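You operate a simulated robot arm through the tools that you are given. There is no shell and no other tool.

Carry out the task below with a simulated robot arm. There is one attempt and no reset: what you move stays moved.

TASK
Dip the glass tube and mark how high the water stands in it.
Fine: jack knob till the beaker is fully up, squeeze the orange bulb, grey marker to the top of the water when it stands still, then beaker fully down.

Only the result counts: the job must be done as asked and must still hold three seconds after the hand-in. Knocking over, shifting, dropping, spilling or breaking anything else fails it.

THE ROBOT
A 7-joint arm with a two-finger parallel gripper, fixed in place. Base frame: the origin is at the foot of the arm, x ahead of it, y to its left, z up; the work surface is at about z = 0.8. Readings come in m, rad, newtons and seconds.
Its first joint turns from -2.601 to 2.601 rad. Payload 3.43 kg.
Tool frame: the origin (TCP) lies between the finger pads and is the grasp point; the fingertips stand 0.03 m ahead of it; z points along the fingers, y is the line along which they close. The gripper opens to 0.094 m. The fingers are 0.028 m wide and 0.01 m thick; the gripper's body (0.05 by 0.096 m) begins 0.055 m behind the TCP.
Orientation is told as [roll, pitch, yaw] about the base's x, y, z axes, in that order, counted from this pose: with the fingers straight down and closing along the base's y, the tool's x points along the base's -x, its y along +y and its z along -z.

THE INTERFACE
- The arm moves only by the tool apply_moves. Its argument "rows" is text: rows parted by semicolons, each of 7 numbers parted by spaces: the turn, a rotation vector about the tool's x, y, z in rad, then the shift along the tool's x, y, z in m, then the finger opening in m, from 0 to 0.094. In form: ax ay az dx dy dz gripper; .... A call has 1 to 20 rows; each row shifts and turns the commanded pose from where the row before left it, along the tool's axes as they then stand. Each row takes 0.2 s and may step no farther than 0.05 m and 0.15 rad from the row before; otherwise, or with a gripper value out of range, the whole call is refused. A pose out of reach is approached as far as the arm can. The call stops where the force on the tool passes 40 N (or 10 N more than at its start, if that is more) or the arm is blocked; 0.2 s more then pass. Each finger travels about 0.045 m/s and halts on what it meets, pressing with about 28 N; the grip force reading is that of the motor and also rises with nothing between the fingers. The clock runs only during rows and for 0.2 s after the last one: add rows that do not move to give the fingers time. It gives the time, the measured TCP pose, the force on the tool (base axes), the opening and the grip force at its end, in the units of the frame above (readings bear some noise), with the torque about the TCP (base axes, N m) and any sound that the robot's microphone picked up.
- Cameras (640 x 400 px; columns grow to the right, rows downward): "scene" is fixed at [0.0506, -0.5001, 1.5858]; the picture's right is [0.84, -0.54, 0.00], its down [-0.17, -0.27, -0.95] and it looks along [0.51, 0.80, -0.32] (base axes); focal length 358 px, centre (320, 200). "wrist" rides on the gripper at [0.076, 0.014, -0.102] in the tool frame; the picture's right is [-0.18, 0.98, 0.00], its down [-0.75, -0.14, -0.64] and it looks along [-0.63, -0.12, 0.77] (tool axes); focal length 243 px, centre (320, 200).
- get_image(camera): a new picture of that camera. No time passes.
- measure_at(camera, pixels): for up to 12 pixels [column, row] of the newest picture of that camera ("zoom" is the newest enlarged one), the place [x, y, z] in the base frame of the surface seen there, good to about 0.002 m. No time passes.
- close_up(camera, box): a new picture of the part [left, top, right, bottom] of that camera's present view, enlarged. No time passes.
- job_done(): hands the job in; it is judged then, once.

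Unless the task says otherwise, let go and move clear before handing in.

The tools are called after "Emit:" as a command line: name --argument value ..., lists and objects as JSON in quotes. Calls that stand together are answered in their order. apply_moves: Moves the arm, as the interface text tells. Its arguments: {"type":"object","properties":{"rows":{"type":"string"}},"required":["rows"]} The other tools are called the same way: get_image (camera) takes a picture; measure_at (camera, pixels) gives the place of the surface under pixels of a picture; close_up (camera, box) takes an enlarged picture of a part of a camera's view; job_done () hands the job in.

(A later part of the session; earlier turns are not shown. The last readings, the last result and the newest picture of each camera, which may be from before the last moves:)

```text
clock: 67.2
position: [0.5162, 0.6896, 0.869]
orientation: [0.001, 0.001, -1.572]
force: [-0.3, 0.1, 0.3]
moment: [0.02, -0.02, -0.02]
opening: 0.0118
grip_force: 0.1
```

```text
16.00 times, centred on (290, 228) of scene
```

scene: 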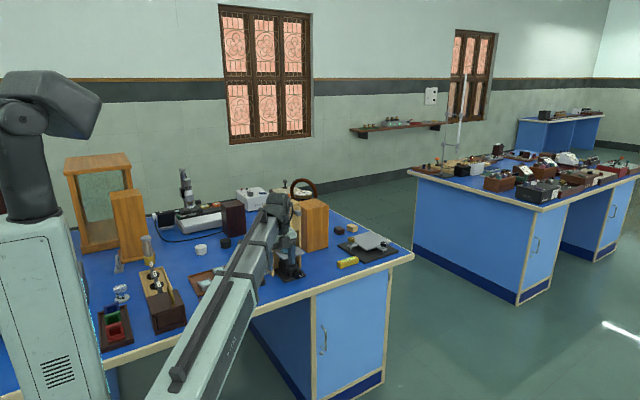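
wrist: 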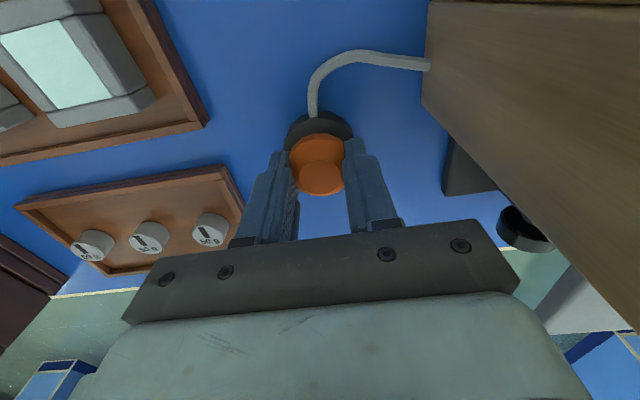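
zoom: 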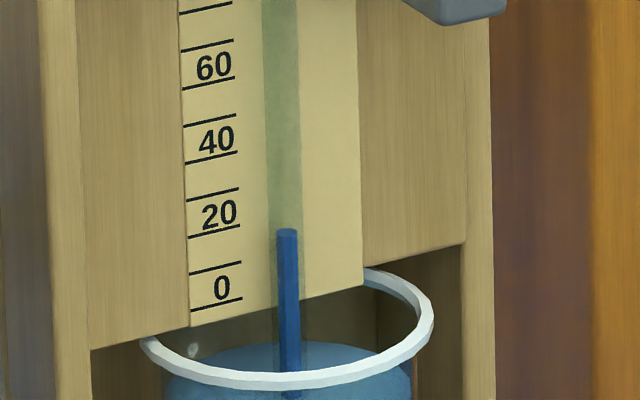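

Tips are at 0.839, just into the bulb's outline, without force yet. I'll keep pressing down in small steps.

Emit:
apply_moves --rows "0 0 0 0 0 0.0015 0.012; 0 0 0 0 0 0.0015 0.012; 0 0 0 0 0 0.0015 0.012; 0 0 0 0 0 0 0.012"

Emit:
close_up --camera "scene" --box '[240, 262, 280, 287]'

Emit:
close_up --camera "scene" --box '[270, 215, 310, 240]'

```text
clock: 68.2
position: [0.5168, 0.6904, 0.864]
orientation: [0.0, -0.001, -1.57]
force: [-1.7, 1.4, 1.8]
moment: [0.0, 0.02, -0.04]
opening: 0.0121
grip_force: 0.0
heard: click
```

```text
16.00 times, centred on (260, 274) of scene
```

zoom: 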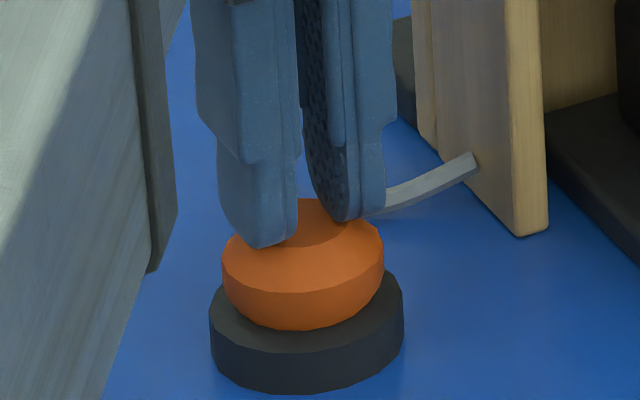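

```text
16.00 times, centred on (290, 228) of scene
```

zoom: 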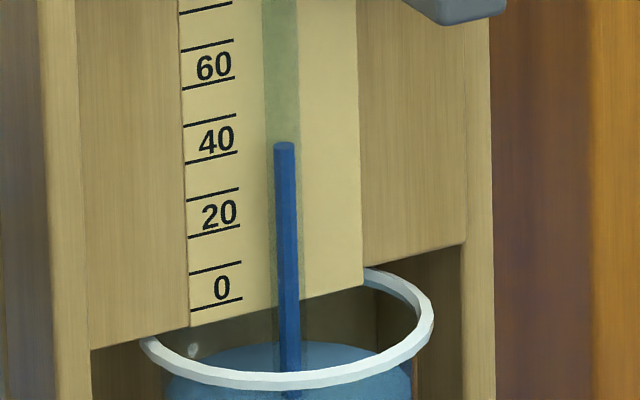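

A click was heard and the water shot up to about the 40 mark (row 145): pressing down is the squeeze. I'll lift off and watch the level settle.

Emit:
apply_moves --rows "0 0 0 0 0 -0.01 0.012; 0 0 0 0 0 -0.02 0.012; 0 0 0 0 0 -0.03 0.012; 0 0 0 0 0 0 0.02"

Emit:
close_up --camera "scene" --box '[270, 215, 310, 240]'

Emit:
close_up --camera "scene" --box '[240, 262, 280, 287]'

```text
clock: 69.2
position: [0.5165, 0.6887, 0.9251]
orientation: [0.0, -0.001, -1.57]
force: [-0.4, -0.2, 0.4]
moment: [-0.03, 0.0, 0.03]
opening: 0.0203
grip_force: 0.0
```

```text
16.00 times, centred on (290, 228) of scene
```

zoom: 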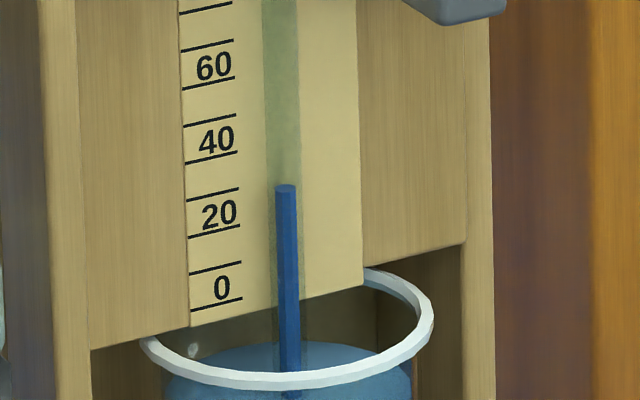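

```text
16.00 times, centred on (260, 274) of scene
```

zoom: 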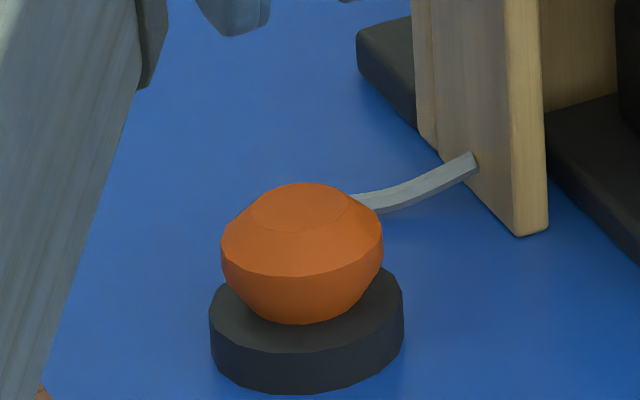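

The level is falling back (row 186 now) and the bulb has returned to shape. While it settles I move back to the front and raise, then tilt the tool to horizontal again.

Emit:
apply_moves --rows "0 0 0 -0.035 0 -0.02 0.05; 0 0 0 -0.035 0 -0.02 0.05; 0 0 0 -0.035 0 -0.02 0.05; 0 0 0 -0.035 0 -0.02 0.05; 0 0 0 -0.035 0 -0.02 0.05; 0 0 0 -0.035 0 -0.02 0.05; 0 0.1428 0 0 0 0 0.05; 0 0.1428 0 0 0 0 0.05; 0 0.1428 0 0 0 0 0.05; 0 0.1428 0 0 0 0 0.05; 0 0.1428 0 0 0 0 0.05; 0 0.1428 0 0 0 0 0.05; 0 0.1428 0 0 0 0 0.05; 0 0.1428 0 0 0 0 0.05; 0 0.1428 0 0 0 0 0.05; 0 0.1428 0 0 0 0 0.05; 0 0.1428 0 0 0 0 0.05; 0 0 0 0 0 0 0.05"

Emit:
get_image --camera "wrist"

Emit:
close_up --camera "scene" --box '[270, 215, 310, 240]'

```text
clock: 73.0
position: [0.5164, 0.4791, 1.0448]
orientation: [-2.886, 1.568, 1.826]
force: [-0.7, 0.4, -0.5]
moment: [0.01, 0.0, 0.01]
opening: 0.05
grip_force: 0.1
```

```text
taken
```

wrist: 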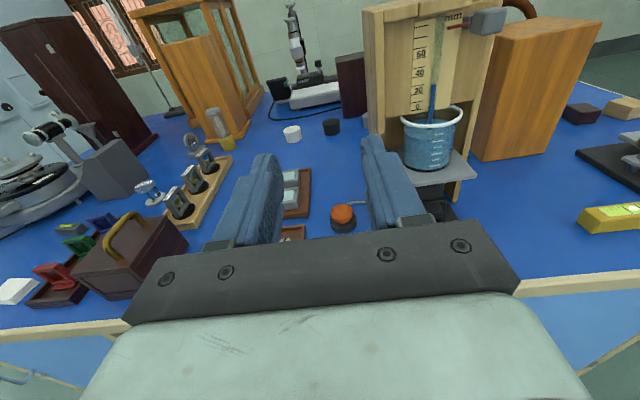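

```text
16.00 times, centred on (290, 228) of scene
```

zoom: 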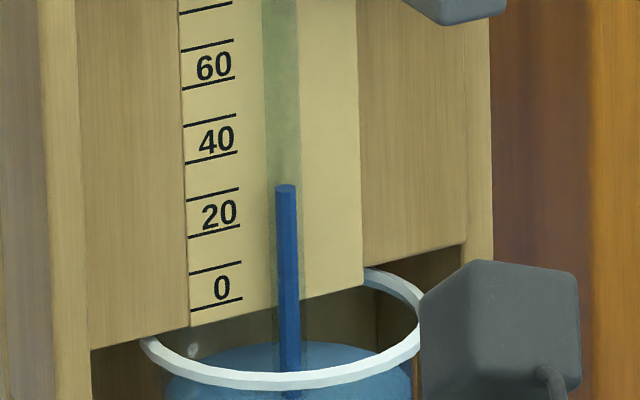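

The water top has stayed at row 186 since t=69 s, so it stands still. I'll measure its height and the marker pointer's height with several samples.

Emit:
measure_at --camera "zoom" --pixels '[[281, 188], [284, 190], [287, 188], [290, 188], [293, 190], [286, 186], [286, 196], [286, 206], [286, 216], [286, 236], [230, 190], [230, 155]]'

Emit:
close_up --camera "wrist" --box '[385, 5, 513, 85]'

```text
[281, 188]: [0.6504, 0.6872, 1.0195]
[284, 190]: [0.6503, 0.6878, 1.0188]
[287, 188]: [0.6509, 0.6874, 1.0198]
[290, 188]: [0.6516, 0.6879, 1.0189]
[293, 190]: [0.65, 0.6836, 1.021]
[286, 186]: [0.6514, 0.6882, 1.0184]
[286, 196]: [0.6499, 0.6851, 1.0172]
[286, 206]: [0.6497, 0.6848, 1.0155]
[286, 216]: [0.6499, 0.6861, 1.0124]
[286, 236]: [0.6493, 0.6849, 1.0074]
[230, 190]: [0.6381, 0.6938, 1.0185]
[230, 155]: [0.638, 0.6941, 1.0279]
```

```text
5.00 times, centred on (449, 45) of wrist
```

zoom: 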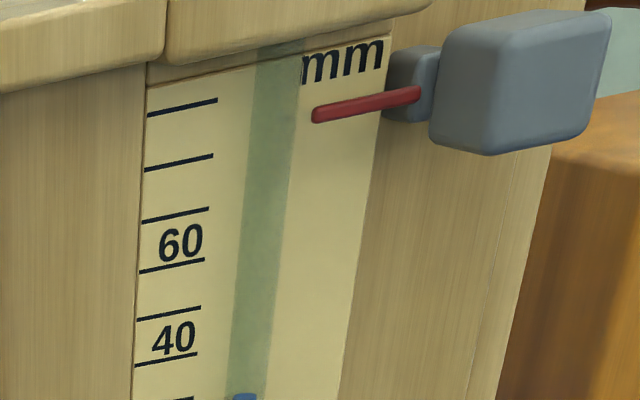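

Water top averages z≈1.019. Now I measure pointer and marker block in the wrist zoom.

Emit:
measure_at --camera "zoom" --pixels '[[325, 113], [345, 109], [365, 105], [385, 100], [405, 96], [412, 75], [405, 110], [465, 90], [470, 140], [540, 135], [580, 100], [480, 30]]'

Emit:
close_up --camera "scene" --box '[278, 200, 310, 220]'

Emit:
measure_at --camera "zoom" --pixels '[[220, 220], [240, 216], [260, 211], [300, 170], [340, 240], [380, 240], [310, 220], [330, 180], [350, 165], [280, 195], [260, 180], [345, 270]]'

```text
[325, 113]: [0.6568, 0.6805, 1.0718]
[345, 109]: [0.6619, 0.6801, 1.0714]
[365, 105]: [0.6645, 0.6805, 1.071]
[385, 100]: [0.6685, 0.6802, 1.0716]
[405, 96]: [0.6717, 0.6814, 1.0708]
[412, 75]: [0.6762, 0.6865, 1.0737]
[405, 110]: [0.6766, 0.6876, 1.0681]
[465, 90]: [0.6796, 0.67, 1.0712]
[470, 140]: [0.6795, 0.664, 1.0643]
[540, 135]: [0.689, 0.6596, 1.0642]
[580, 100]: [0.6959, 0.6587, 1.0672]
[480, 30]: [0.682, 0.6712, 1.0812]
```

```text
16.00 times, centred on (294, 210) of scene
```

zoom: 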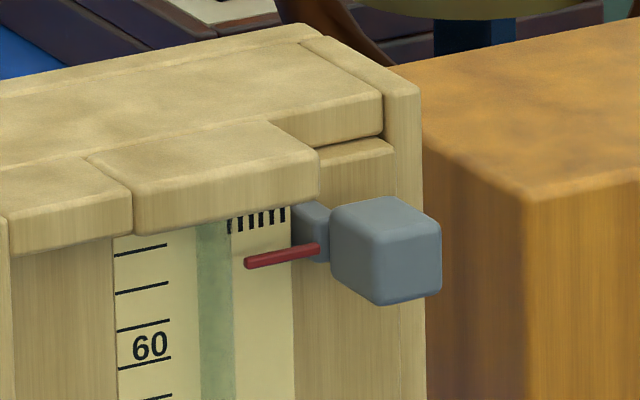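

```text
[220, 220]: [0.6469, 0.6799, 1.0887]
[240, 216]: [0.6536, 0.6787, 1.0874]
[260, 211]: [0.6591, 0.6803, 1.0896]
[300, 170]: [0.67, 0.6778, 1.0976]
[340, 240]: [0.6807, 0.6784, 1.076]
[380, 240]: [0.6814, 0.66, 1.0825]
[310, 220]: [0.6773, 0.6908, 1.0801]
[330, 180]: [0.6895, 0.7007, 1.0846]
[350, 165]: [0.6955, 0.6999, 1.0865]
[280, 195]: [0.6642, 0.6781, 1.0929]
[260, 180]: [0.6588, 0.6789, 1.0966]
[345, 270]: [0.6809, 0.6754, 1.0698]
```

The pointer is at z≈1.071 and the marker cube centres near (0.690, 0.668, 1.072), about 0.021 wide. I'll line up in front of it, fingers closing along x.

Emit:
apply_moves --rows "0 0 0 0.0054 0.0347 0 0.05; 0 0 0 0.0054 0.0347 0 0.05; 0 0 0 0.0054 0.0347 0 0.05; 0 0 0 0.0054 0.0347 0 0.05; 0 0 0 0.0054 0.0347 0 0.05; 0 0 0 0 0 0.04 0.05; 0 0 0 0 0 0 0.05"

Emit:
get_image --camera "wrist"

Emit:
close_up --camera "wrist" --box '[280, 60, 376, 120]'

```text
clock: 74.6
position: [0.6898, 0.5195, 1.0716]
orientation: [-0.729, 1.572, -2.301]
force: [-0.4, -0.3, -0.3]
moment: [0.03, 0.02, 0.01]
opening: 0.05
grip_force: 0.0
```

```text
taken
```

wrist: 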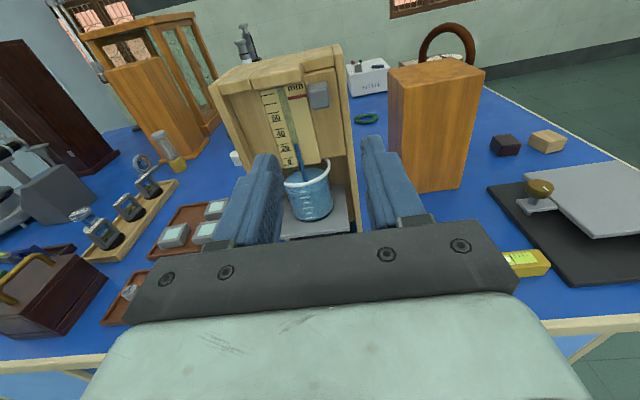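

```text
6.67 times, centred on (328, 90) of wrist
```

zoom: 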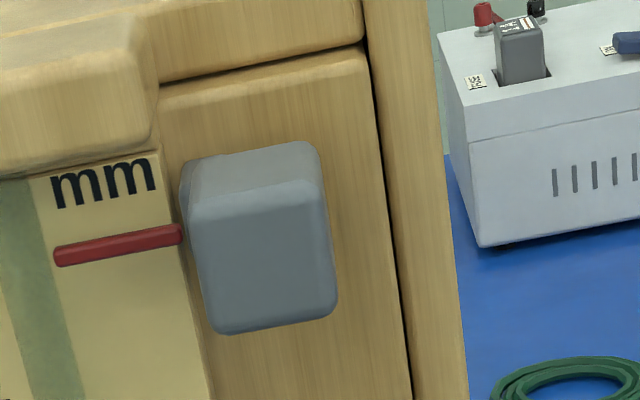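

Emit:
measure_at --camera "zoom" --pixels '[[195, 270], [330, 270], [265, 215], [265, 318], [265, 270], [225, 160], [305, 155], [320, 200], [200, 200], [120, 243], [80, 250], [160, 237]]'

```text
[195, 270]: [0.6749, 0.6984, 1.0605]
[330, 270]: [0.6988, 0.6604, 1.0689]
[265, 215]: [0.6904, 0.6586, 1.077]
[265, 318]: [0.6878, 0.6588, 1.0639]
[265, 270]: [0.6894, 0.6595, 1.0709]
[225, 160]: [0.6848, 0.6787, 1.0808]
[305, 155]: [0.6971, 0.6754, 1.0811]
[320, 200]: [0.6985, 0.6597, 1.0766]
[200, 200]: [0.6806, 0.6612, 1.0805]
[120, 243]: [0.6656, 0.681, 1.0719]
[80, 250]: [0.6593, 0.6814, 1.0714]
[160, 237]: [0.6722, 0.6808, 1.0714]
```

The cube spans x 0.680–0.700, y 0.659–0.679, z 1.0615–1.0815, pointer at z≈1.0715. I'll move forward so the tips reach y≈0.672, short of the pointer at 0.681.

Emit:
apply_moves --rows "0 0 0 0 0 0.035 0.044; 0 0 0 0 0 0.035 0.044; 0 0 0 0 0.0003 0.03 0.044; 0 0 0 0 0 0.0225 0.044; 0 0 0 0 0 0 0.044"

Emit:
get_image --camera "wrist"

Emit:
close_up --camera "scene" --box '[270, 195, 310, 220]'

```text
clock: 75.8
position: [0.6901, 0.6425, 1.0726]
orientation: [-0.661, 1.571, -2.231]
force: [-0.2, 0.3, 0.0]
moment: [-0.01, 0.02, -0.01]
opening: 0.044
grip_force: 0.0
```

```text
taken
```

wrist: 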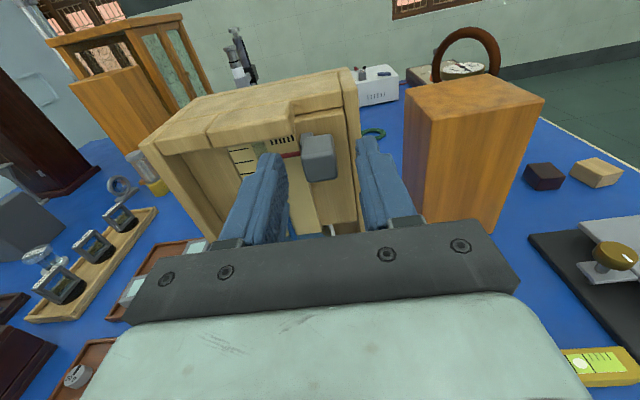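

```text
16.00 times, centred on (290, 208) of scene
```

zoom: 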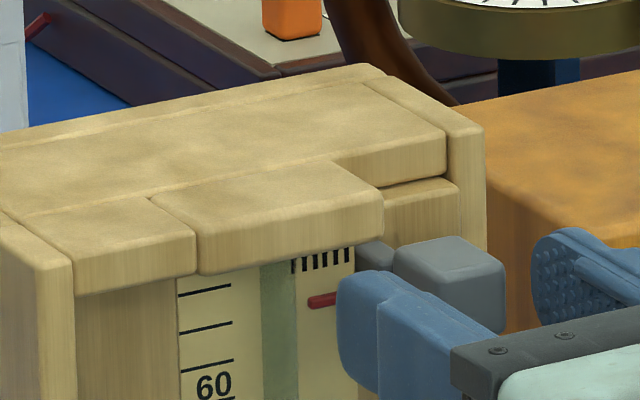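

The cube sits between the fingers with the pointer clear of the left one. I'll close on it.

Emit:
apply_moves --rows "0 0 0 0 0 0 0.01; 0 0 0 0 0 0 0.01; 0 0 0 0 0 0 0.01; 0 0 0 0 0 0 0.01"

Emit:
close_up --camera "wrist" --box '[220, 100, 420, 225]'

```text
clock: 76.8
position: [0.69, 0.6427, 1.0714]
orientation: [-0.686, 1.57, -2.26]
force: [-0.9, 1.5, 0.0]
moment: [0.08, -0.01, 0.02]
opening: 0.02
grip_force: 44.8
```

```text
3.20 times, centred on (320, 162) of wrist
```

zoom: 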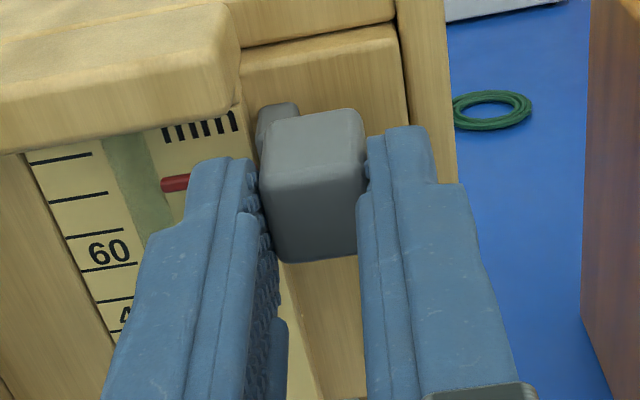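

Well-centred grip (side load <2 N). I'll slide the marker down 45 mm in small steps, leaving the last bit for fine tuning.

Emit:
apply_moves --rows "0 0 0 -0.004 0 0 0.01; 0 0 0 -0.005 0 0 0.01; 0 0 0 -0.006 0 0 0.01; 0 0 0 -0.006 0 0 0.01; 0 0 0 -0.006 0 0 0.01; 0 0 0 -0.006 0 0 0.01; 0 0 0 -0.006 0 0 0.01; 0 0 0 -0.006 0 0 0.01; 0 0 0 0 0 0 0.01"

Emit:
close_up --camera "scene" --box '[270, 215, 310, 240]'

Emit:
close_up --camera "wrist" --box '[220, 100, 420, 225]'

```text
clock: 78.8
position: [0.6897, 0.6435, 1.0284]
orientation: [-1.319, 1.571, -2.89]
force: [-0.2, -4.5, 0.0]
moment: [-0.22, -0.01, -0.08]
opening: 0.0195
grip_force: 45.3
```

```text
16.00 times, centred on (290, 228) of scene
```

zoom: 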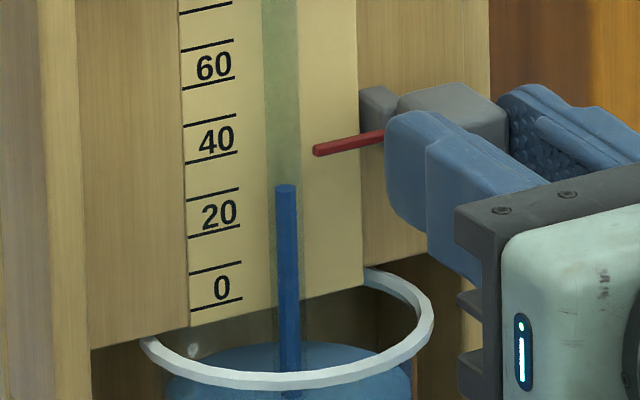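

```text
3.20 times, centred on (320, 162) of wrist
```

zoom: 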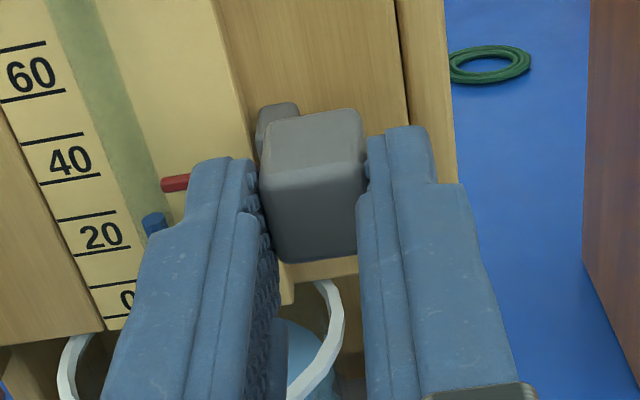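

The marker slid down smoothly with the hand. I'll measure pointer and water top in the same scene zoom.

Emit:
close_up --camera "scene" --box '[270, 215, 310, 240]'

Emit:
measure_at --camera "zoom" --pixels '[[322, 151], [335, 148], [348, 145], [361, 141], [374, 138], [318, 151], [282, 189], [286, 189], [290, 189], [286, 187], [282, 187], [290, 187]]'

Emit:
measure_at --camera "zoom" --pixels '[[326, 150], [342, 147], [355, 143], [367, 140], [278, 192], [282, 194], [286, 194], [290, 194], [278, 200], [282, 200], [286, 200], [290, 200]]'

```text
16.00 times, centred on (290, 228) of scene
```

zoom: 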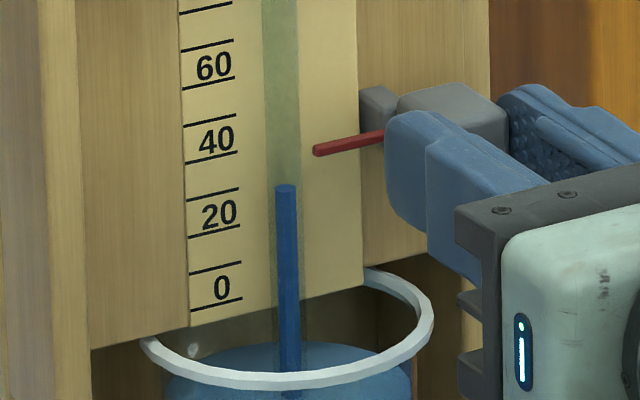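

```text
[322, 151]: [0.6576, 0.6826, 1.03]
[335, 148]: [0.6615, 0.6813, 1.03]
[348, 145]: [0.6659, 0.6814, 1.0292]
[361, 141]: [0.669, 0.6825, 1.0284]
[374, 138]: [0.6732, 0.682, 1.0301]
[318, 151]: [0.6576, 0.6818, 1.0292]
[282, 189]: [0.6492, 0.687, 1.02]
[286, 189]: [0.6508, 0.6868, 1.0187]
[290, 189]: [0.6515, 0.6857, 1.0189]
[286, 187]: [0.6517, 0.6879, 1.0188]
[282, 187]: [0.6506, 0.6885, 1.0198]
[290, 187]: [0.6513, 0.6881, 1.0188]
```

```text
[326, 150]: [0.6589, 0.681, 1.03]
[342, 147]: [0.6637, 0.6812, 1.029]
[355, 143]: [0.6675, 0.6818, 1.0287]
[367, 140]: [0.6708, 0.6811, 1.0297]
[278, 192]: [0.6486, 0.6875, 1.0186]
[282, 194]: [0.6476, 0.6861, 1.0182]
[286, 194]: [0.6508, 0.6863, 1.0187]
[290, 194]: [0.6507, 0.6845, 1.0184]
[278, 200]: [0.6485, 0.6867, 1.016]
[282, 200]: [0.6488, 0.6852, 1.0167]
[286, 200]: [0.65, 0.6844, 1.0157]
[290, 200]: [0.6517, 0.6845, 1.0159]
```

Pointer centre ≈1.029 and water top ≈1.0191, so about 10 mm remain. I'll slide down 9.8 mm gently.

Emit:
apply_moves --rows "0 0 0 -0.0035 0 0 0.01; 0 0 0 -0.0035 0 0 0.01; 0 0 0 -0.0028 0 0 0.01; 0 0 0 0 0 0 0.01; 0 0 0 0 0 0 0.01"

Emit:
close_up --camera "scene" --box '[270, 215, 310, 240]'

Emit:
measure_at --camera "zoom" --pixels '[[322, 192], [335, 189], [348, 185], [361, 182], [374, 178], [328, 190], [282, 189], [286, 189], [290, 189], [286, 187], [282, 187], [290, 187]]'

```text
clock: 80.0
position: [0.6897, 0.6437, 1.0168]
orientation: [-1.463, 1.571, -3.034]
force: [2.4, -1.9, -1.3]
moment: [0.64, -0.16, -0.09]
opening: 0.02
grip_force: 44.7
```

```text
16.00 times, centred on (290, 228) of scene
```

zoom: 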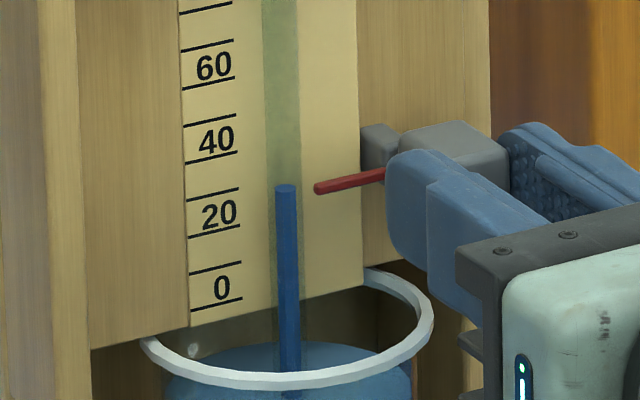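

```text
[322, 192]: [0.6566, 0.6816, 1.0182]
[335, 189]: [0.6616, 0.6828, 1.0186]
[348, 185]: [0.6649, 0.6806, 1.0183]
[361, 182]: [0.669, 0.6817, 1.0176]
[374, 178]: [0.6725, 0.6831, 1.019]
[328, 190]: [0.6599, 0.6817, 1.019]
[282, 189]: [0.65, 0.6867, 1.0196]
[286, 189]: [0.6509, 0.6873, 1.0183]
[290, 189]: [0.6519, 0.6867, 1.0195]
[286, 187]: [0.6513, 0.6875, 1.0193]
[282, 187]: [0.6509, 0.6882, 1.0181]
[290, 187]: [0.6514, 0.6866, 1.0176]
```

Pointer now reads z≈1.0185 and water top ≈1.0188; in the zoom the pointer's tip (320,188) is level with the water top (286,187). I'll double-check from the wrist camera before letting go.

Emit:
close_up --camera "wrist" --box '[240, 120, 320, 170]'

Emit:
close_up --camera "scene" --box '[276, 219, 300, 234]'

```text
8.00 times, centred on (280, 145) of wrist
```

zoom: 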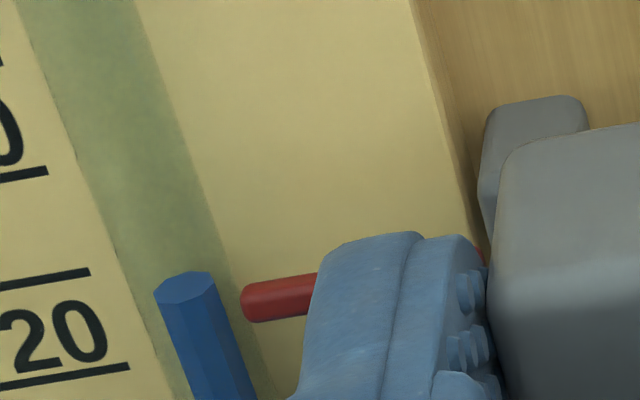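

```text
16.00 times, centred on (288, 226) of scene
```

zoom: 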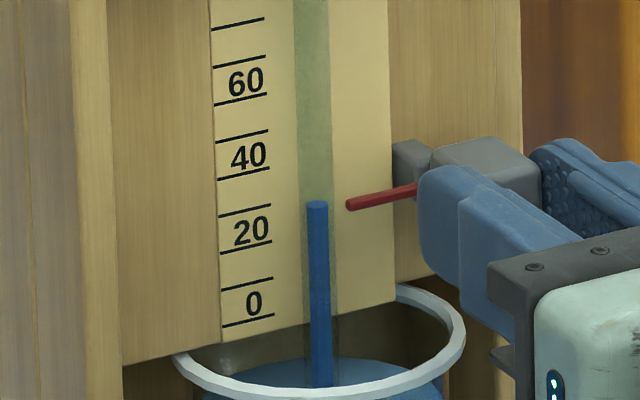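

Both views agree. I'll open the fingers gently, back straight out, and recheck.

Emit:
apply_moves --rows "0 0 0 0 0 0 0.03; 0 0 0 0 0 0 0.04; 0 0 0 0 0 0 0.044; 0 0 0 0 0 -0.03 0.044; 0 0 0 0 0 -0.04 0.044; 0 0 0 0 0 -0.04 0.05; 0 0 0 0 0 -0.03 0.05; 0 0 0 0 0 0 0.05"

Emit:
close_up --camera "scene" --box '[270, 215, 310, 240]'

Emit:
measure_at --camera "zoom" --pixels '[[322, 188], [335, 185], [348, 181], [361, 178], [374, 174], [328, 187], [282, 189], [286, 189], [290, 189], [286, 187], [282, 187], [290, 187]]'

Emit:
get_image --camera "wrist"

```text
clock: 81.8
position: [0.6907, 0.5031, 1.0165]
orientation: [-1.107, 1.572, -2.679]
force: [0.0, 0.8, -0.2]
moment: [-0.02, -0.01, -0.01]
opening: 0.0502
grip_force: 0.0
```

```text
16.00 times, centred on (290, 228) of scene
```

zoom: 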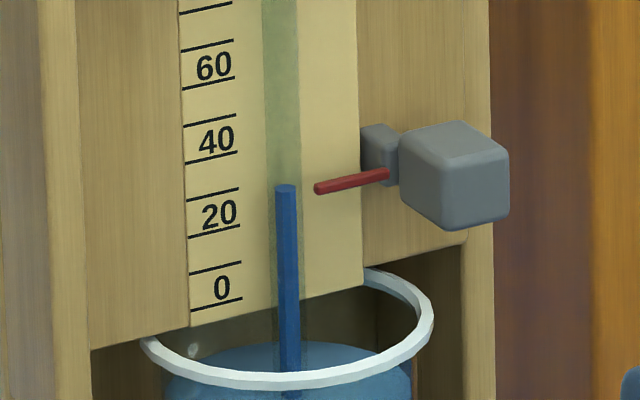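

```text
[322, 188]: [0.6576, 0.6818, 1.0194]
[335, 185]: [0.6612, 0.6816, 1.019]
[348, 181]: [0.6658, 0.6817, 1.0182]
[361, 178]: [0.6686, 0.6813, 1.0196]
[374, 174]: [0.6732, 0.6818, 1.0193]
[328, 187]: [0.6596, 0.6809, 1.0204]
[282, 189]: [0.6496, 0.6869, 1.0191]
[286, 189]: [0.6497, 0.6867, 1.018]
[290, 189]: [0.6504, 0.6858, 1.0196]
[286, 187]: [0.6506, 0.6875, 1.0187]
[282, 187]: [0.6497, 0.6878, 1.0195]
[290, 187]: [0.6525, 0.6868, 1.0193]
```

```text
taken
```

wrist: 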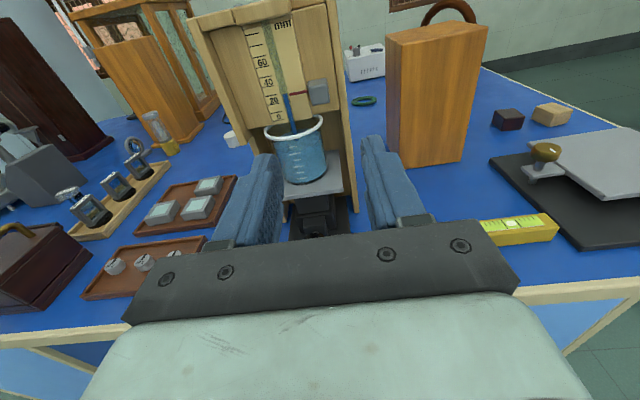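

Pointer average 1.0193 (surface) and water top 1.0190: aligned, and the marker stayed put on release. One more check from the wrist camera's frontal view.

Emit:
close_up --camera "wrist" --box '[262, 70, 342, 120]'

Emit:
measure_at --camera "zoom" --pixels '[[250, 188], [270, 185], [290, 182], [310, 180], [200, 190], [210, 190], [215, 195], [220, 200], [205, 200], [210, 205], [420, 160], [300, 181]]'

```text
8.00 times, centred on (302, 95) of wrist
```

zoom: 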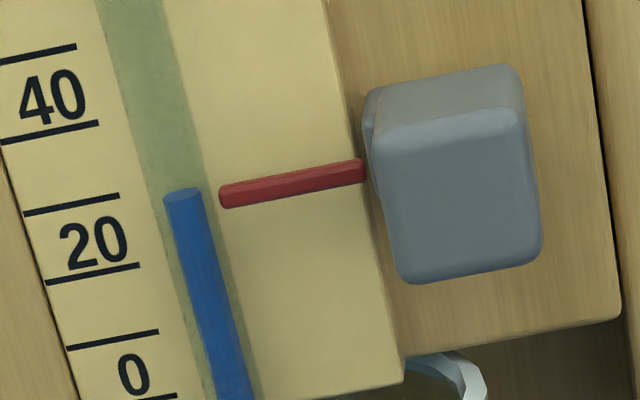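

```text
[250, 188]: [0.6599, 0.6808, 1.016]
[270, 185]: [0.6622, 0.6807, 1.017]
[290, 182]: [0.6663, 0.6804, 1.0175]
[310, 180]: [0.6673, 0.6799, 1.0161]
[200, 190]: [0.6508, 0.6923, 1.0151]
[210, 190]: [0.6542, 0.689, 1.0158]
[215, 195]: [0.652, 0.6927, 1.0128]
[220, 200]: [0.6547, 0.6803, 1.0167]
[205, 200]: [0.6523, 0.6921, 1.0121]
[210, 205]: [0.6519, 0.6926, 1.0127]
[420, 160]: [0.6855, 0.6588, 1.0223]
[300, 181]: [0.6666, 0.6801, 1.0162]
```

The wrist view reads the pointer at about 1.0165, a 2 mm offset between the cameras, so I need the water top from this same view for a fair comparison.

Emit:
measure_at --camera "zoom" --pixels '[[178, 196], [183, 195], [188, 193], [183, 198], [187, 205], [190, 215], [192, 225], [195, 240], [180, 193], [185, 192], [192, 200], [176, 200]]'

Emit:
measure_at --camera "zoom" --pixels '[[235, 193], [240, 194], [260, 190], [280, 187], [300, 184], [320, 180], [340, 176], [235, 197], [255, 193], [275, 190], [295, 187], [315, 184]]'

```text
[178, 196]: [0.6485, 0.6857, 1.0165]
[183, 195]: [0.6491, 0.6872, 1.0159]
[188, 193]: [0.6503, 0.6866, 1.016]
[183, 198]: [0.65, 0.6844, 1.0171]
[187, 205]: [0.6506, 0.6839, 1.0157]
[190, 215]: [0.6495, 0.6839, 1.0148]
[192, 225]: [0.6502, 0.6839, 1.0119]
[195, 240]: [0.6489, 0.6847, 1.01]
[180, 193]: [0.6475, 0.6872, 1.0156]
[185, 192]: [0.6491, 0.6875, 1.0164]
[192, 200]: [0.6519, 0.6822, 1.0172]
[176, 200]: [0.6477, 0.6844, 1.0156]
```

```text
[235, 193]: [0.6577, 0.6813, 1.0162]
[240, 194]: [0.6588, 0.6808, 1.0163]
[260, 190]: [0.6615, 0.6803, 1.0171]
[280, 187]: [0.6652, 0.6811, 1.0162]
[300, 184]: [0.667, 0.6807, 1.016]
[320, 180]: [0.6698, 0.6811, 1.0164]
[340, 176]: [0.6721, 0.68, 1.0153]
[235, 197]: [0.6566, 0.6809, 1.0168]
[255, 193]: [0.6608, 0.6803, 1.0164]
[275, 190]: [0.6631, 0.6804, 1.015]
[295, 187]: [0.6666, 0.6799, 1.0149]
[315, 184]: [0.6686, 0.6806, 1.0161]
```

In the wrist view too, water top (≈1.0163) and pointer (≈1.0161) agree within 0.3 mm, so the marker is right. Now back to the jack knob: retreat and go down to z≈0.833.

Emit:
apply_moves --rows "0 0 0 0 0 -0.028 0.06; 0 0 0 -0.0367 -0.0082 0 0.06; 0 0 0 -0.0367 -0.0082 0 0.06; 0 0 0 -0.0367 -0.0082 0 0.06; 0 0 0 -0.0367 -0.0082 0 0.06; 0 0 0 -0.0367 -0.0082 0 0.06; 0 0 0 0 0 0 0.06"

Emit:
get_image --camera "wrist"

```text
clock: 83.4
position: [0.6484, 0.4739, 0.8328]
orientation: [-1.697, 1.57, 3.015]
force: [-0.5, 0.1, -0.1]
moment: [0.01, -0.02, -0.02]
opening: 0.0599
grip_force: 0.0
```

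```text
taken
```

wrist: 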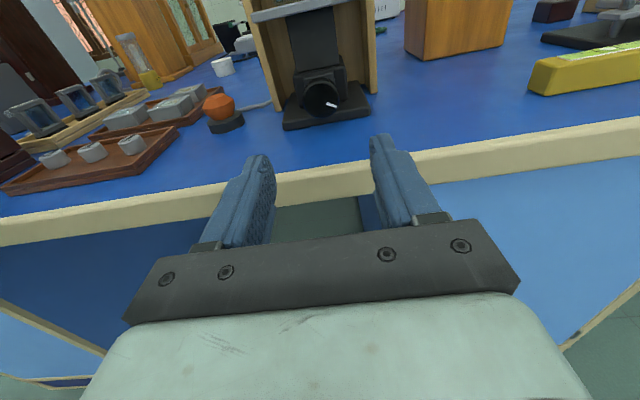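

Lined up with the knob again. I'll go forward around it, then narrow the opening and rotate to +0.5 rad for turning counter-clockwise.

Emit:
apply_moves --rows "0 0 0 0 0.0004 0.03 0.06; 0 0 0 0 0.0004 0.03 0.06; 0 0 0 0 0 0.03 0.06; 0 0 0 0 0 0.029 0.06; 0 0 0 0 0 0 0.043; 0 0 0 0 0 0 0.043; 0 0 0 0 0 0 0.043"

Emit:
close_up --camera "wrist" --box '[220, 100, 420, 225]'

```text
clock: 85.0
position: [0.6499, 0.5924, 0.8325]
orientation: [-1.052, 1.572, -2.621]
force: [-0.1, 0.5, 0.4]
moment: [0.0, 0.01, -0.02]
opening: 0.043
grip_force: 0.0
```

```text
3.20 times, centred on (320, 162) of wrist
```

zoom: 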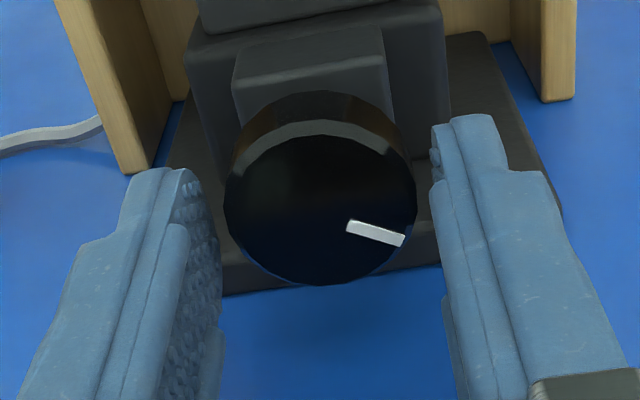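

Centred round the knob at (0.650, 0.592, 0.8325). Rotating free to +0.5 rad and closing.

Emit:
apply_moves --rows "0 0 0.125 0 0 0 0.043; 0 0 0.125 0 0 0 0.043; 0 0 0.125 0 0 0 0.042; 0 0 0.125 0 0 0 0.042; 0 0 0 0 0 0 0.042; 0 0 0 0 0 0 0.02; 0 0 0 0 0 0 0.02; 0 0 0 0 0 0 0.02"

```text
clock: 86.8
position: [0.6491, 0.5927, 0.8337]
orientation: [-1.571, 1.069, -3.141]
force: [-2.4, 0.9, 0.9]
moment: [-0.03, 0.05, -0.22]
opening: 0.0357
grip_force: 45.2
```

Good grip, small loads. Turning counter-clockwise 1.0 rad.

Emit:
apply_moves --rows "0 0 -0.1 0 0 0 0.02; 0 0 -0.1 0 0 0 0.02; 0 0 -0.1 0 0 0 0.02; 0 0 -0.1 0 0 0 0.02; 0 0 -0.1 0 0 0 0.02; 0 0 -0.1 0 0 0 0.02; 0 0 -0.1 0 0 0 0.02; 0 0 -0.1 0 0 0 0.02; 0 0 -0.1 0 0 0 0.02; 0 0 -0.1 0 0 0 0.02; 0 0 0 0 0 0 0.02"

Emit:
close_up --camera "scene" --box '[260, 210, 324, 275]'

```text
clock: 89.2
position: [0.6507, 0.5938, 0.8334]
orientation: [1.572, 1.07, -0.004]
force: [14.2, 4.4, 1.9]
moment: [0.16, 0.0, 0.12]
opening: 0.0355
grip_force: 44.6
```

```text
6.15 times, centred on (292, 242) of scene
```

zoom: 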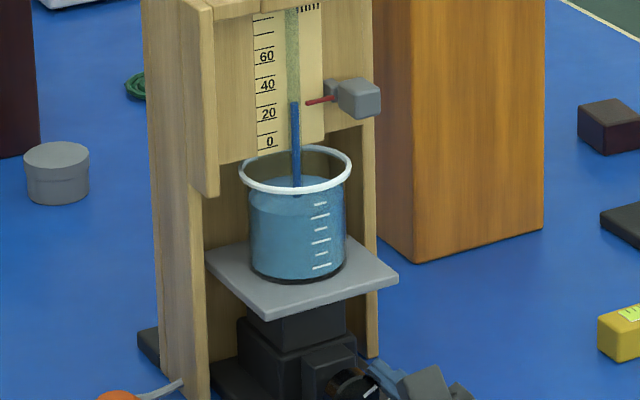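

The beaker is lowering. Ratchet: open, rotate +1.0 free, regrip.

Emit:
apply_moves --rows "0 0 0 0 0 0 0.042; 0 0 0 0 0 0 0.042; 0 0 0.125 0 0 0 0.043; 0 0 0.125 0 0 0 0.043; 0 0 0.125 0 0 0 0.043; 0 0 0.125 0 0 0 0.043; 0 0 0.125 0 0 0 0.043; 0 0 0.125 0 0 0 0.043; 0 0 0.125 0 0 0 0.042; 0 0 0.125 0 0 0 0.042; 0 0 0 0 0 0 0.042; 0 0 0 0 0 0 0.02; 0 0 0 0 0 0 0.02; 0 0 0 0 0 0 0.02"

Emit:
close_up --camera "wrist" --box '[220, 100, 420, 225]'

```text
clock: 92.2
position: [0.6485, 0.5927, 0.8331]
orientation: [-1.57, 1.069, -3.142]
force: [-0.3, 0.2, 0.3]
moment: [0.09, 0.0, 0.01]
opening: 0.0351
grip_force: 45.0
```

```text
3.20 times, centred on (320, 162) of wrist
```

zoom: 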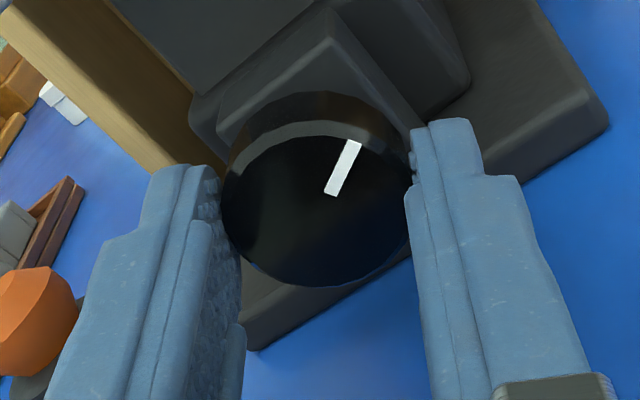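

Clean regrip. Another −1.0 rad.

Emit:
apply_moves --rows "0 0 -0.1 0 0 0 0.02; 0 0 -0.1 0 0 0 0.02; 0 0 -0.1 0 0 0 0.02; 0 0 -0.1 0 0 0 0.02; 0 0 -0.1 0 0 0 0.02; 0 0 -0.1 0 0 0 0.02; 0 0 -0.1 0 0 0 0.02; 0 0 -0.1 0 0 0 0.02; 0 0 -0.1 0 0 0 0.02; 0 0 -0.1 0 0 0 0.02; 0 0 0 0 0 0 0.02"

Emit:
close_up --camera "scene" --box '[260, 210, 324, 275]'

```text
clock: 94.6
position: [0.6493, 0.5932, 0.8329]
orientation: [1.569, 1.071, -0.002]
force: [10.0, 3.8, -1.2]
moment: [-0.93, -0.03, -0.68]
opening: 0.0352
grip_force: 45.1
```

```text
6.15 times, centred on (292, 242) of scene
```

zoom: 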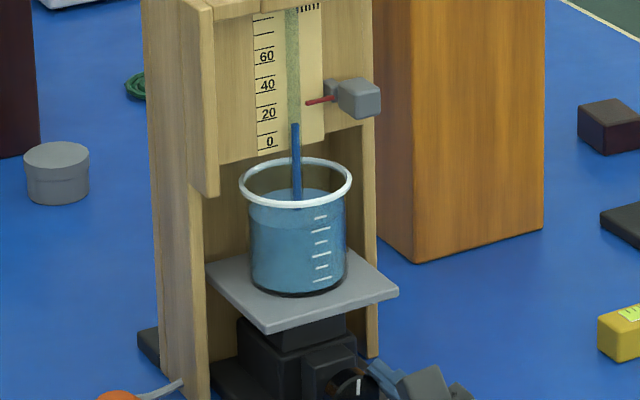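

The water is dropping with the beaker while the marker stays put. Ratchet again.

Emit:
apply_moves --rows "0 0 0 0 0 0 0.042; 0 0 0 0 0 0 0.042; 0 0 0.125 0 0 0 0.043; 0 0 0.125 0 0 0 0.043; 0 0 0.125 0 0 0 0.043; 0 0 0.125 0 0 0 0.043; 0 0 0.125 0 0 0 0.043; 0 0 0.125 0 0 0 0.043; 0 0 0.125 0 0 0 0.042; 0 0 0.125 0 0 0 0.042; 0 0 0 0 0 0 0.042; 0 0 0 0 0 0 0.02; 0 0 0 0 0 0 0.02; 0 0 0 0 0 0 0.02"

Emit:
close_up --camera "wrist" --box '[220, 100, 420, 225]'

```text
clock: 97.6
position: [0.649, 0.5921, 0.8327]
orientation: [-1.572, 1.071, -3.142]
force: [-3.8, 0.4, 1.8]
moment: [-0.02, 0.0, -0.15]
opening: 0.0354
grip_force: 45.2
```

```text
3.20 times, centred on (320, 162) of wrist
```

zoom: 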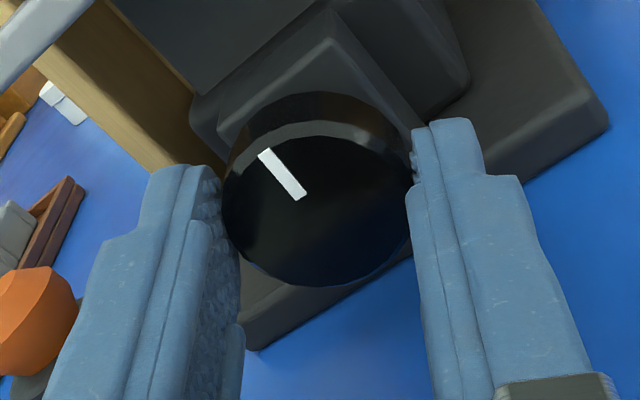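

Grip good again. Third −1.0 rad stroke.

Emit:
apply_moves --rows "0 0 -0.1 0 0 0 0.02; 0 0 -0.1 0 0 0 0.02; 0 0 -0.1 0 0 0 0.02; 0 0 -0.1 0 0 0 0.02; 0 0 -0.1 0 0 0 0.02; 0 0 -0.1 0 0 0 0.02; 0 0 -0.1 0 0 0 0.02; 0 0 -0.1 0 0 0 0.02; 0 0 -0.1 0 0 0 0.02; 0 0 -0.1 0 0 0 0.02; 0 0 0 0 0 0 0.02"

Emit:
close_up --camera "scene" --box '[260, 210, 324, 275]'

```text
clock: 100.0
position: [0.6505, 0.5931, 0.8332]
orientation: [1.571, 1.07, -0.003]
force: [10.7, -2.3, 2.4]
moment: [-0.21, 0.01, -0.05]
opening: 0.0357
grip_force: 45.1
```

```text
6.15 times, centred on (292, 242) of scene
```

zoom: 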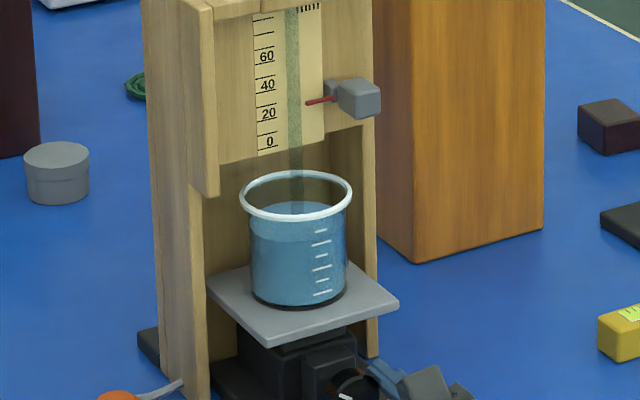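

The tube is empty and out of the water now, beaker still going down. Next ratchet.

Emit:
apply_moves --rows "0 0 0 0 0 0 0.042; 0 0 0 0 0 0 0.042; 0 0 0.125 0 0 0 0.043; 0 0 0.125 0 0 0 0.043; 0 0 0.125 0 0 0 0.043; 0 0 0.125 0 0 0 0.043; 0 0 0.125 0 0 0 0.043; 0 0 0.125 0 0 0 0.043; 0 0 0.125 0 0 0 0.042; 0 0 0.125 0 0 0 0.042; 0 0 0 0 0 0 0.042; 0 0 0 0 0 0 0.02; 0 0 0 0 0 0 0.02; 0 0 0 0 0 0 0.02"

Emit:
close_up --camera "wrist" --box '[220, 100, 420, 225]'

```text
clock: 103.0
position: [0.6487, 0.5935, 0.8325]
orientation: [-1.572, 1.072, -3.141]
force: [-3.5, 0.4, 1.6]
moment: [0.22, 0.02, 0.1]
opening: 0.0355
grip_force: 44.3
```

```text
3.20 times, centred on (320, 162) of wrist
```

zoom: 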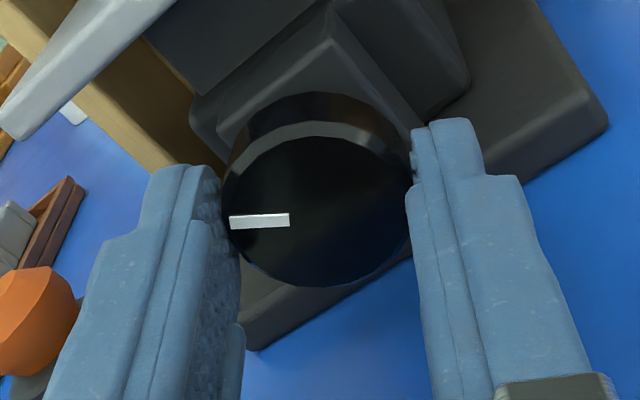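

Regripped. Fourth −1.0 rad stroke.

Emit:
apply_moves --rows "0 0 -0.1 0 0 0 0.02; 0 0 -0.1 0 0 0 0.02; 0 0 -0.1 0 0 0 0.02; 0 0 -0.1 0 0 0 0.02; 0 0 -0.1 0 0 0 0.02; 0 0 -0.1 0 0 0 0.02; 0 0 -0.1 0 0 0 0.02; 0 0 -0.1 0 0 0 0.02; 0 0 -0.1 0 0 0 0.02; 0 0 -0.1 0 0 0 0.02; 0 0 0 0 0 0 0.02"

Emit:
close_up --camera "scene" --box '[260, 220, 324, 285]'

Emit:
close_up --camera "wrist" --box '[220, 100, 420, 225]'

```text
clock: 105.4
position: [0.6519, 0.5932, 0.8328]
orientation: [1.571, 1.068, -0.002]
force: [10.5, -3.5, 1.1]
moment: [0.31, 0.04, -0.02]
opening: 0.0354
grip_force: 44.7
```

```text
6.15 times, centred on (292, 252) of scene
```

zoom: 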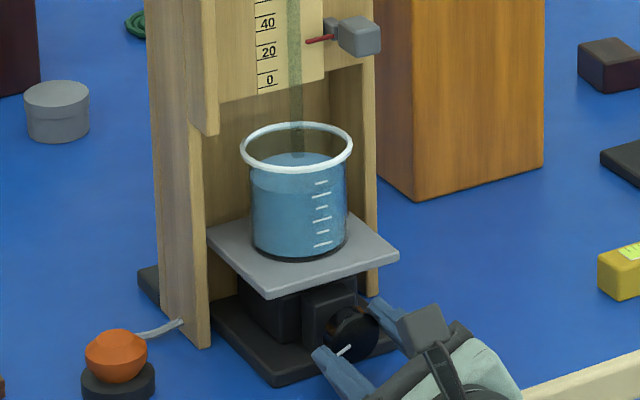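

```text
3.20 times, centred on (320, 162) of wrist
```

zoom: 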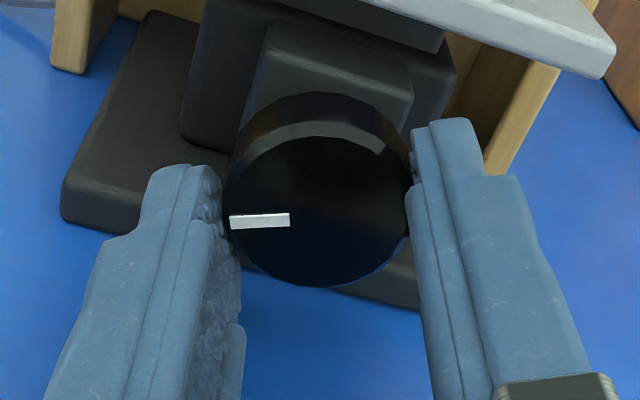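

About 4 rad down; the mark has still to come back to "down" and perhaps beyond. Ratchet again.

Emit:
apply_moves --rows "0 0 0 0 0 0 0.042; 0 0 0 0 0 0 0.042; 0 0 0.125 0 0 0 0.043; 0 0 0.125 0 0 0 0.043; 0 0 0.125 0 0 0 0.043; 0 0 0.125 0 0 0 0.043; 0 0 0.125 0 0 0 0.043; 0 0 0.125 0 0 0 0.043; 0 0 0.125 0 0 0 0.042; 0 0 0.125 0 0 0 0.042; 0 0 0 0 0 0 0.042; 0 0 0 0 0 0 0.02; 0 0 0 0 0 0 0.02; 0 0 0 0 0 0 0.02"

Emit:
close_up --camera "wrist" --box '[220, 100, 420, 225]'

```text
clock: 108.4
position: [0.6495, 0.5931, 0.8319]
orientation: [-1.572, 1.073, -3.141]
force: [-2.4, 0.1, 1.5]
moment: [0.04, 0.0, -0.21]
opening: 0.0356
grip_force: 44.9
```

```text
3.20 times, centred on (320, 162) of wrist
```

zoom: 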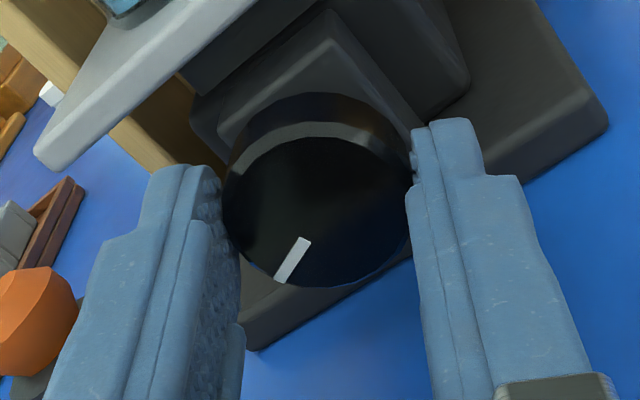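

Regripped; about 1 rad should remain. I'll turn in two halves watching the torque.

Emit:
apply_moves --rows "0 0 -0.1 0 0 0 0.02; 0 0 -0.1 0 0 0 0.02; 0 0 -0.1 0 0 0 0.02; 0 0 -0.1 0 0 0 0.02; 0 0 -0.1 0 0 0 0.02; 0 0 -0.1 0 0 0 0.02; 0 0 -0.1 0 0 0 0.02; 0 0 -0.05 0 0 0 0.02; 0 0 0 0 0 0 0.02"

Emit:
close_up --camera "wrist" --box '[220, 100, 420, 225]'

Emit:
close_up --camera "scene" --box '[260, 225, 324, 290]'

Emit:
measure_at --camera "zoom" --pixels '[[270, 255], [240, 225], [360, 240], [275, 265], [300, 250], [390, 235]]'

```text
clock: 110.4
position: [0.6502, 0.5931, 0.8325]
orientation: [1.572, 1.32, -0.001]
force: [8.4, -5.5, 4.3]
moment: [0.05, 0.0, 0.04]
opening: 0.0356
grip_force: 45.2
```

```text
3.20 times, centred on (320, 162) of wrist
```

zoom: 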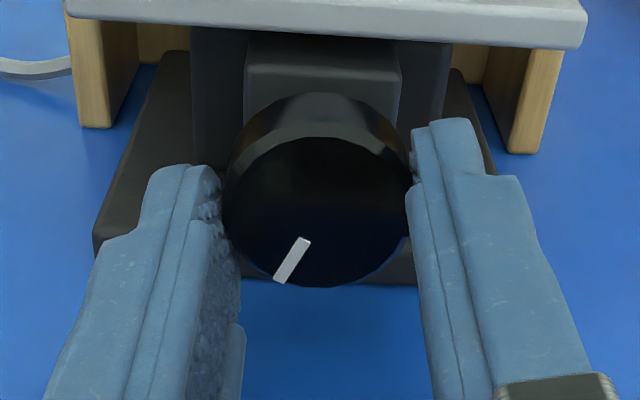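

```text
6.15 times, centred on (292, 258) of scene
```

zoom: 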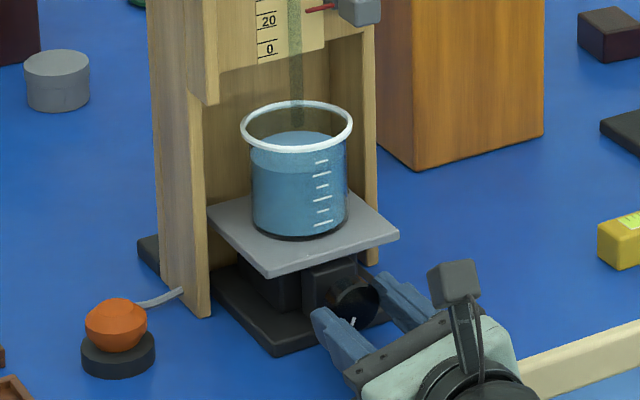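

```text
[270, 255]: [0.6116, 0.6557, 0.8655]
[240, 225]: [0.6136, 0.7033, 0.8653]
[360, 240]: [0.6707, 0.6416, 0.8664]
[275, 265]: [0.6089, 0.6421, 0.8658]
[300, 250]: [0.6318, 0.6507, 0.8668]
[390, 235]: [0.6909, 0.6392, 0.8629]
```

Platform at ≈0.8655, still free. I'll finish this stroke.

Emit:
apply_moves --rows "0 0 -0.1 0 0 0 0.02; 0 0 -0.1 0 0 0 0.02; 0 0 -0.05 0 0 0 0.02; 0 0 0 0 0 0 0.02"

Emit:
close_up --camera "wrist" --box '[220, 100, 420, 225]'

Emit:
close_up --camera "scene" --box '[260, 225, 324, 290]'

Emit:
measure_at --camera "zoom" --pixels '[[270, 255], [240, 225], [360, 245], [275, 265], [300, 250], [390, 238]]'

```text
clock: 111.4
position: [0.6522, 0.5928, 0.8336]
orientation: [1.573, 1.068, 0.001]
force: [16.7, -2.2, 8.4]
moment: [0.27, -0.02, -0.18]
opening: 0.0355
grip_force: 45.2
```

```text
3.20 times, centred on (320, 162) of wrist
```

zoom: 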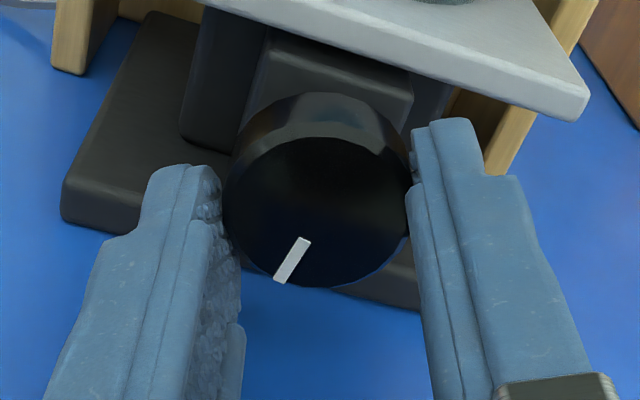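

```text
6.15 times, centred on (292, 258) of scene
```

zoom: 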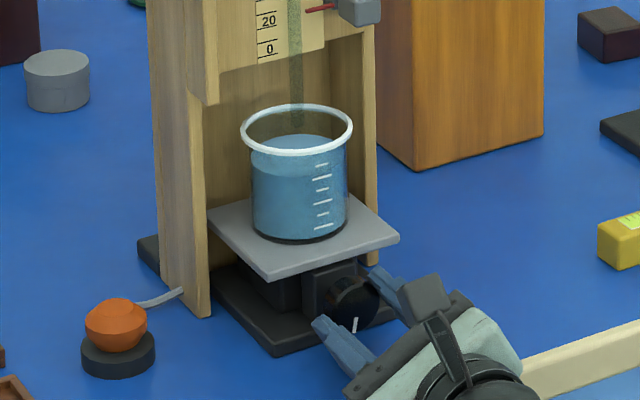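

```text
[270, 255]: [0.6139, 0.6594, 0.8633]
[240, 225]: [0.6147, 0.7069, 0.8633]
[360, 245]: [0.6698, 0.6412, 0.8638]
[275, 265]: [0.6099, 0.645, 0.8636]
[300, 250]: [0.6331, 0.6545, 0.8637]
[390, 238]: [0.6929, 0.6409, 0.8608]
```

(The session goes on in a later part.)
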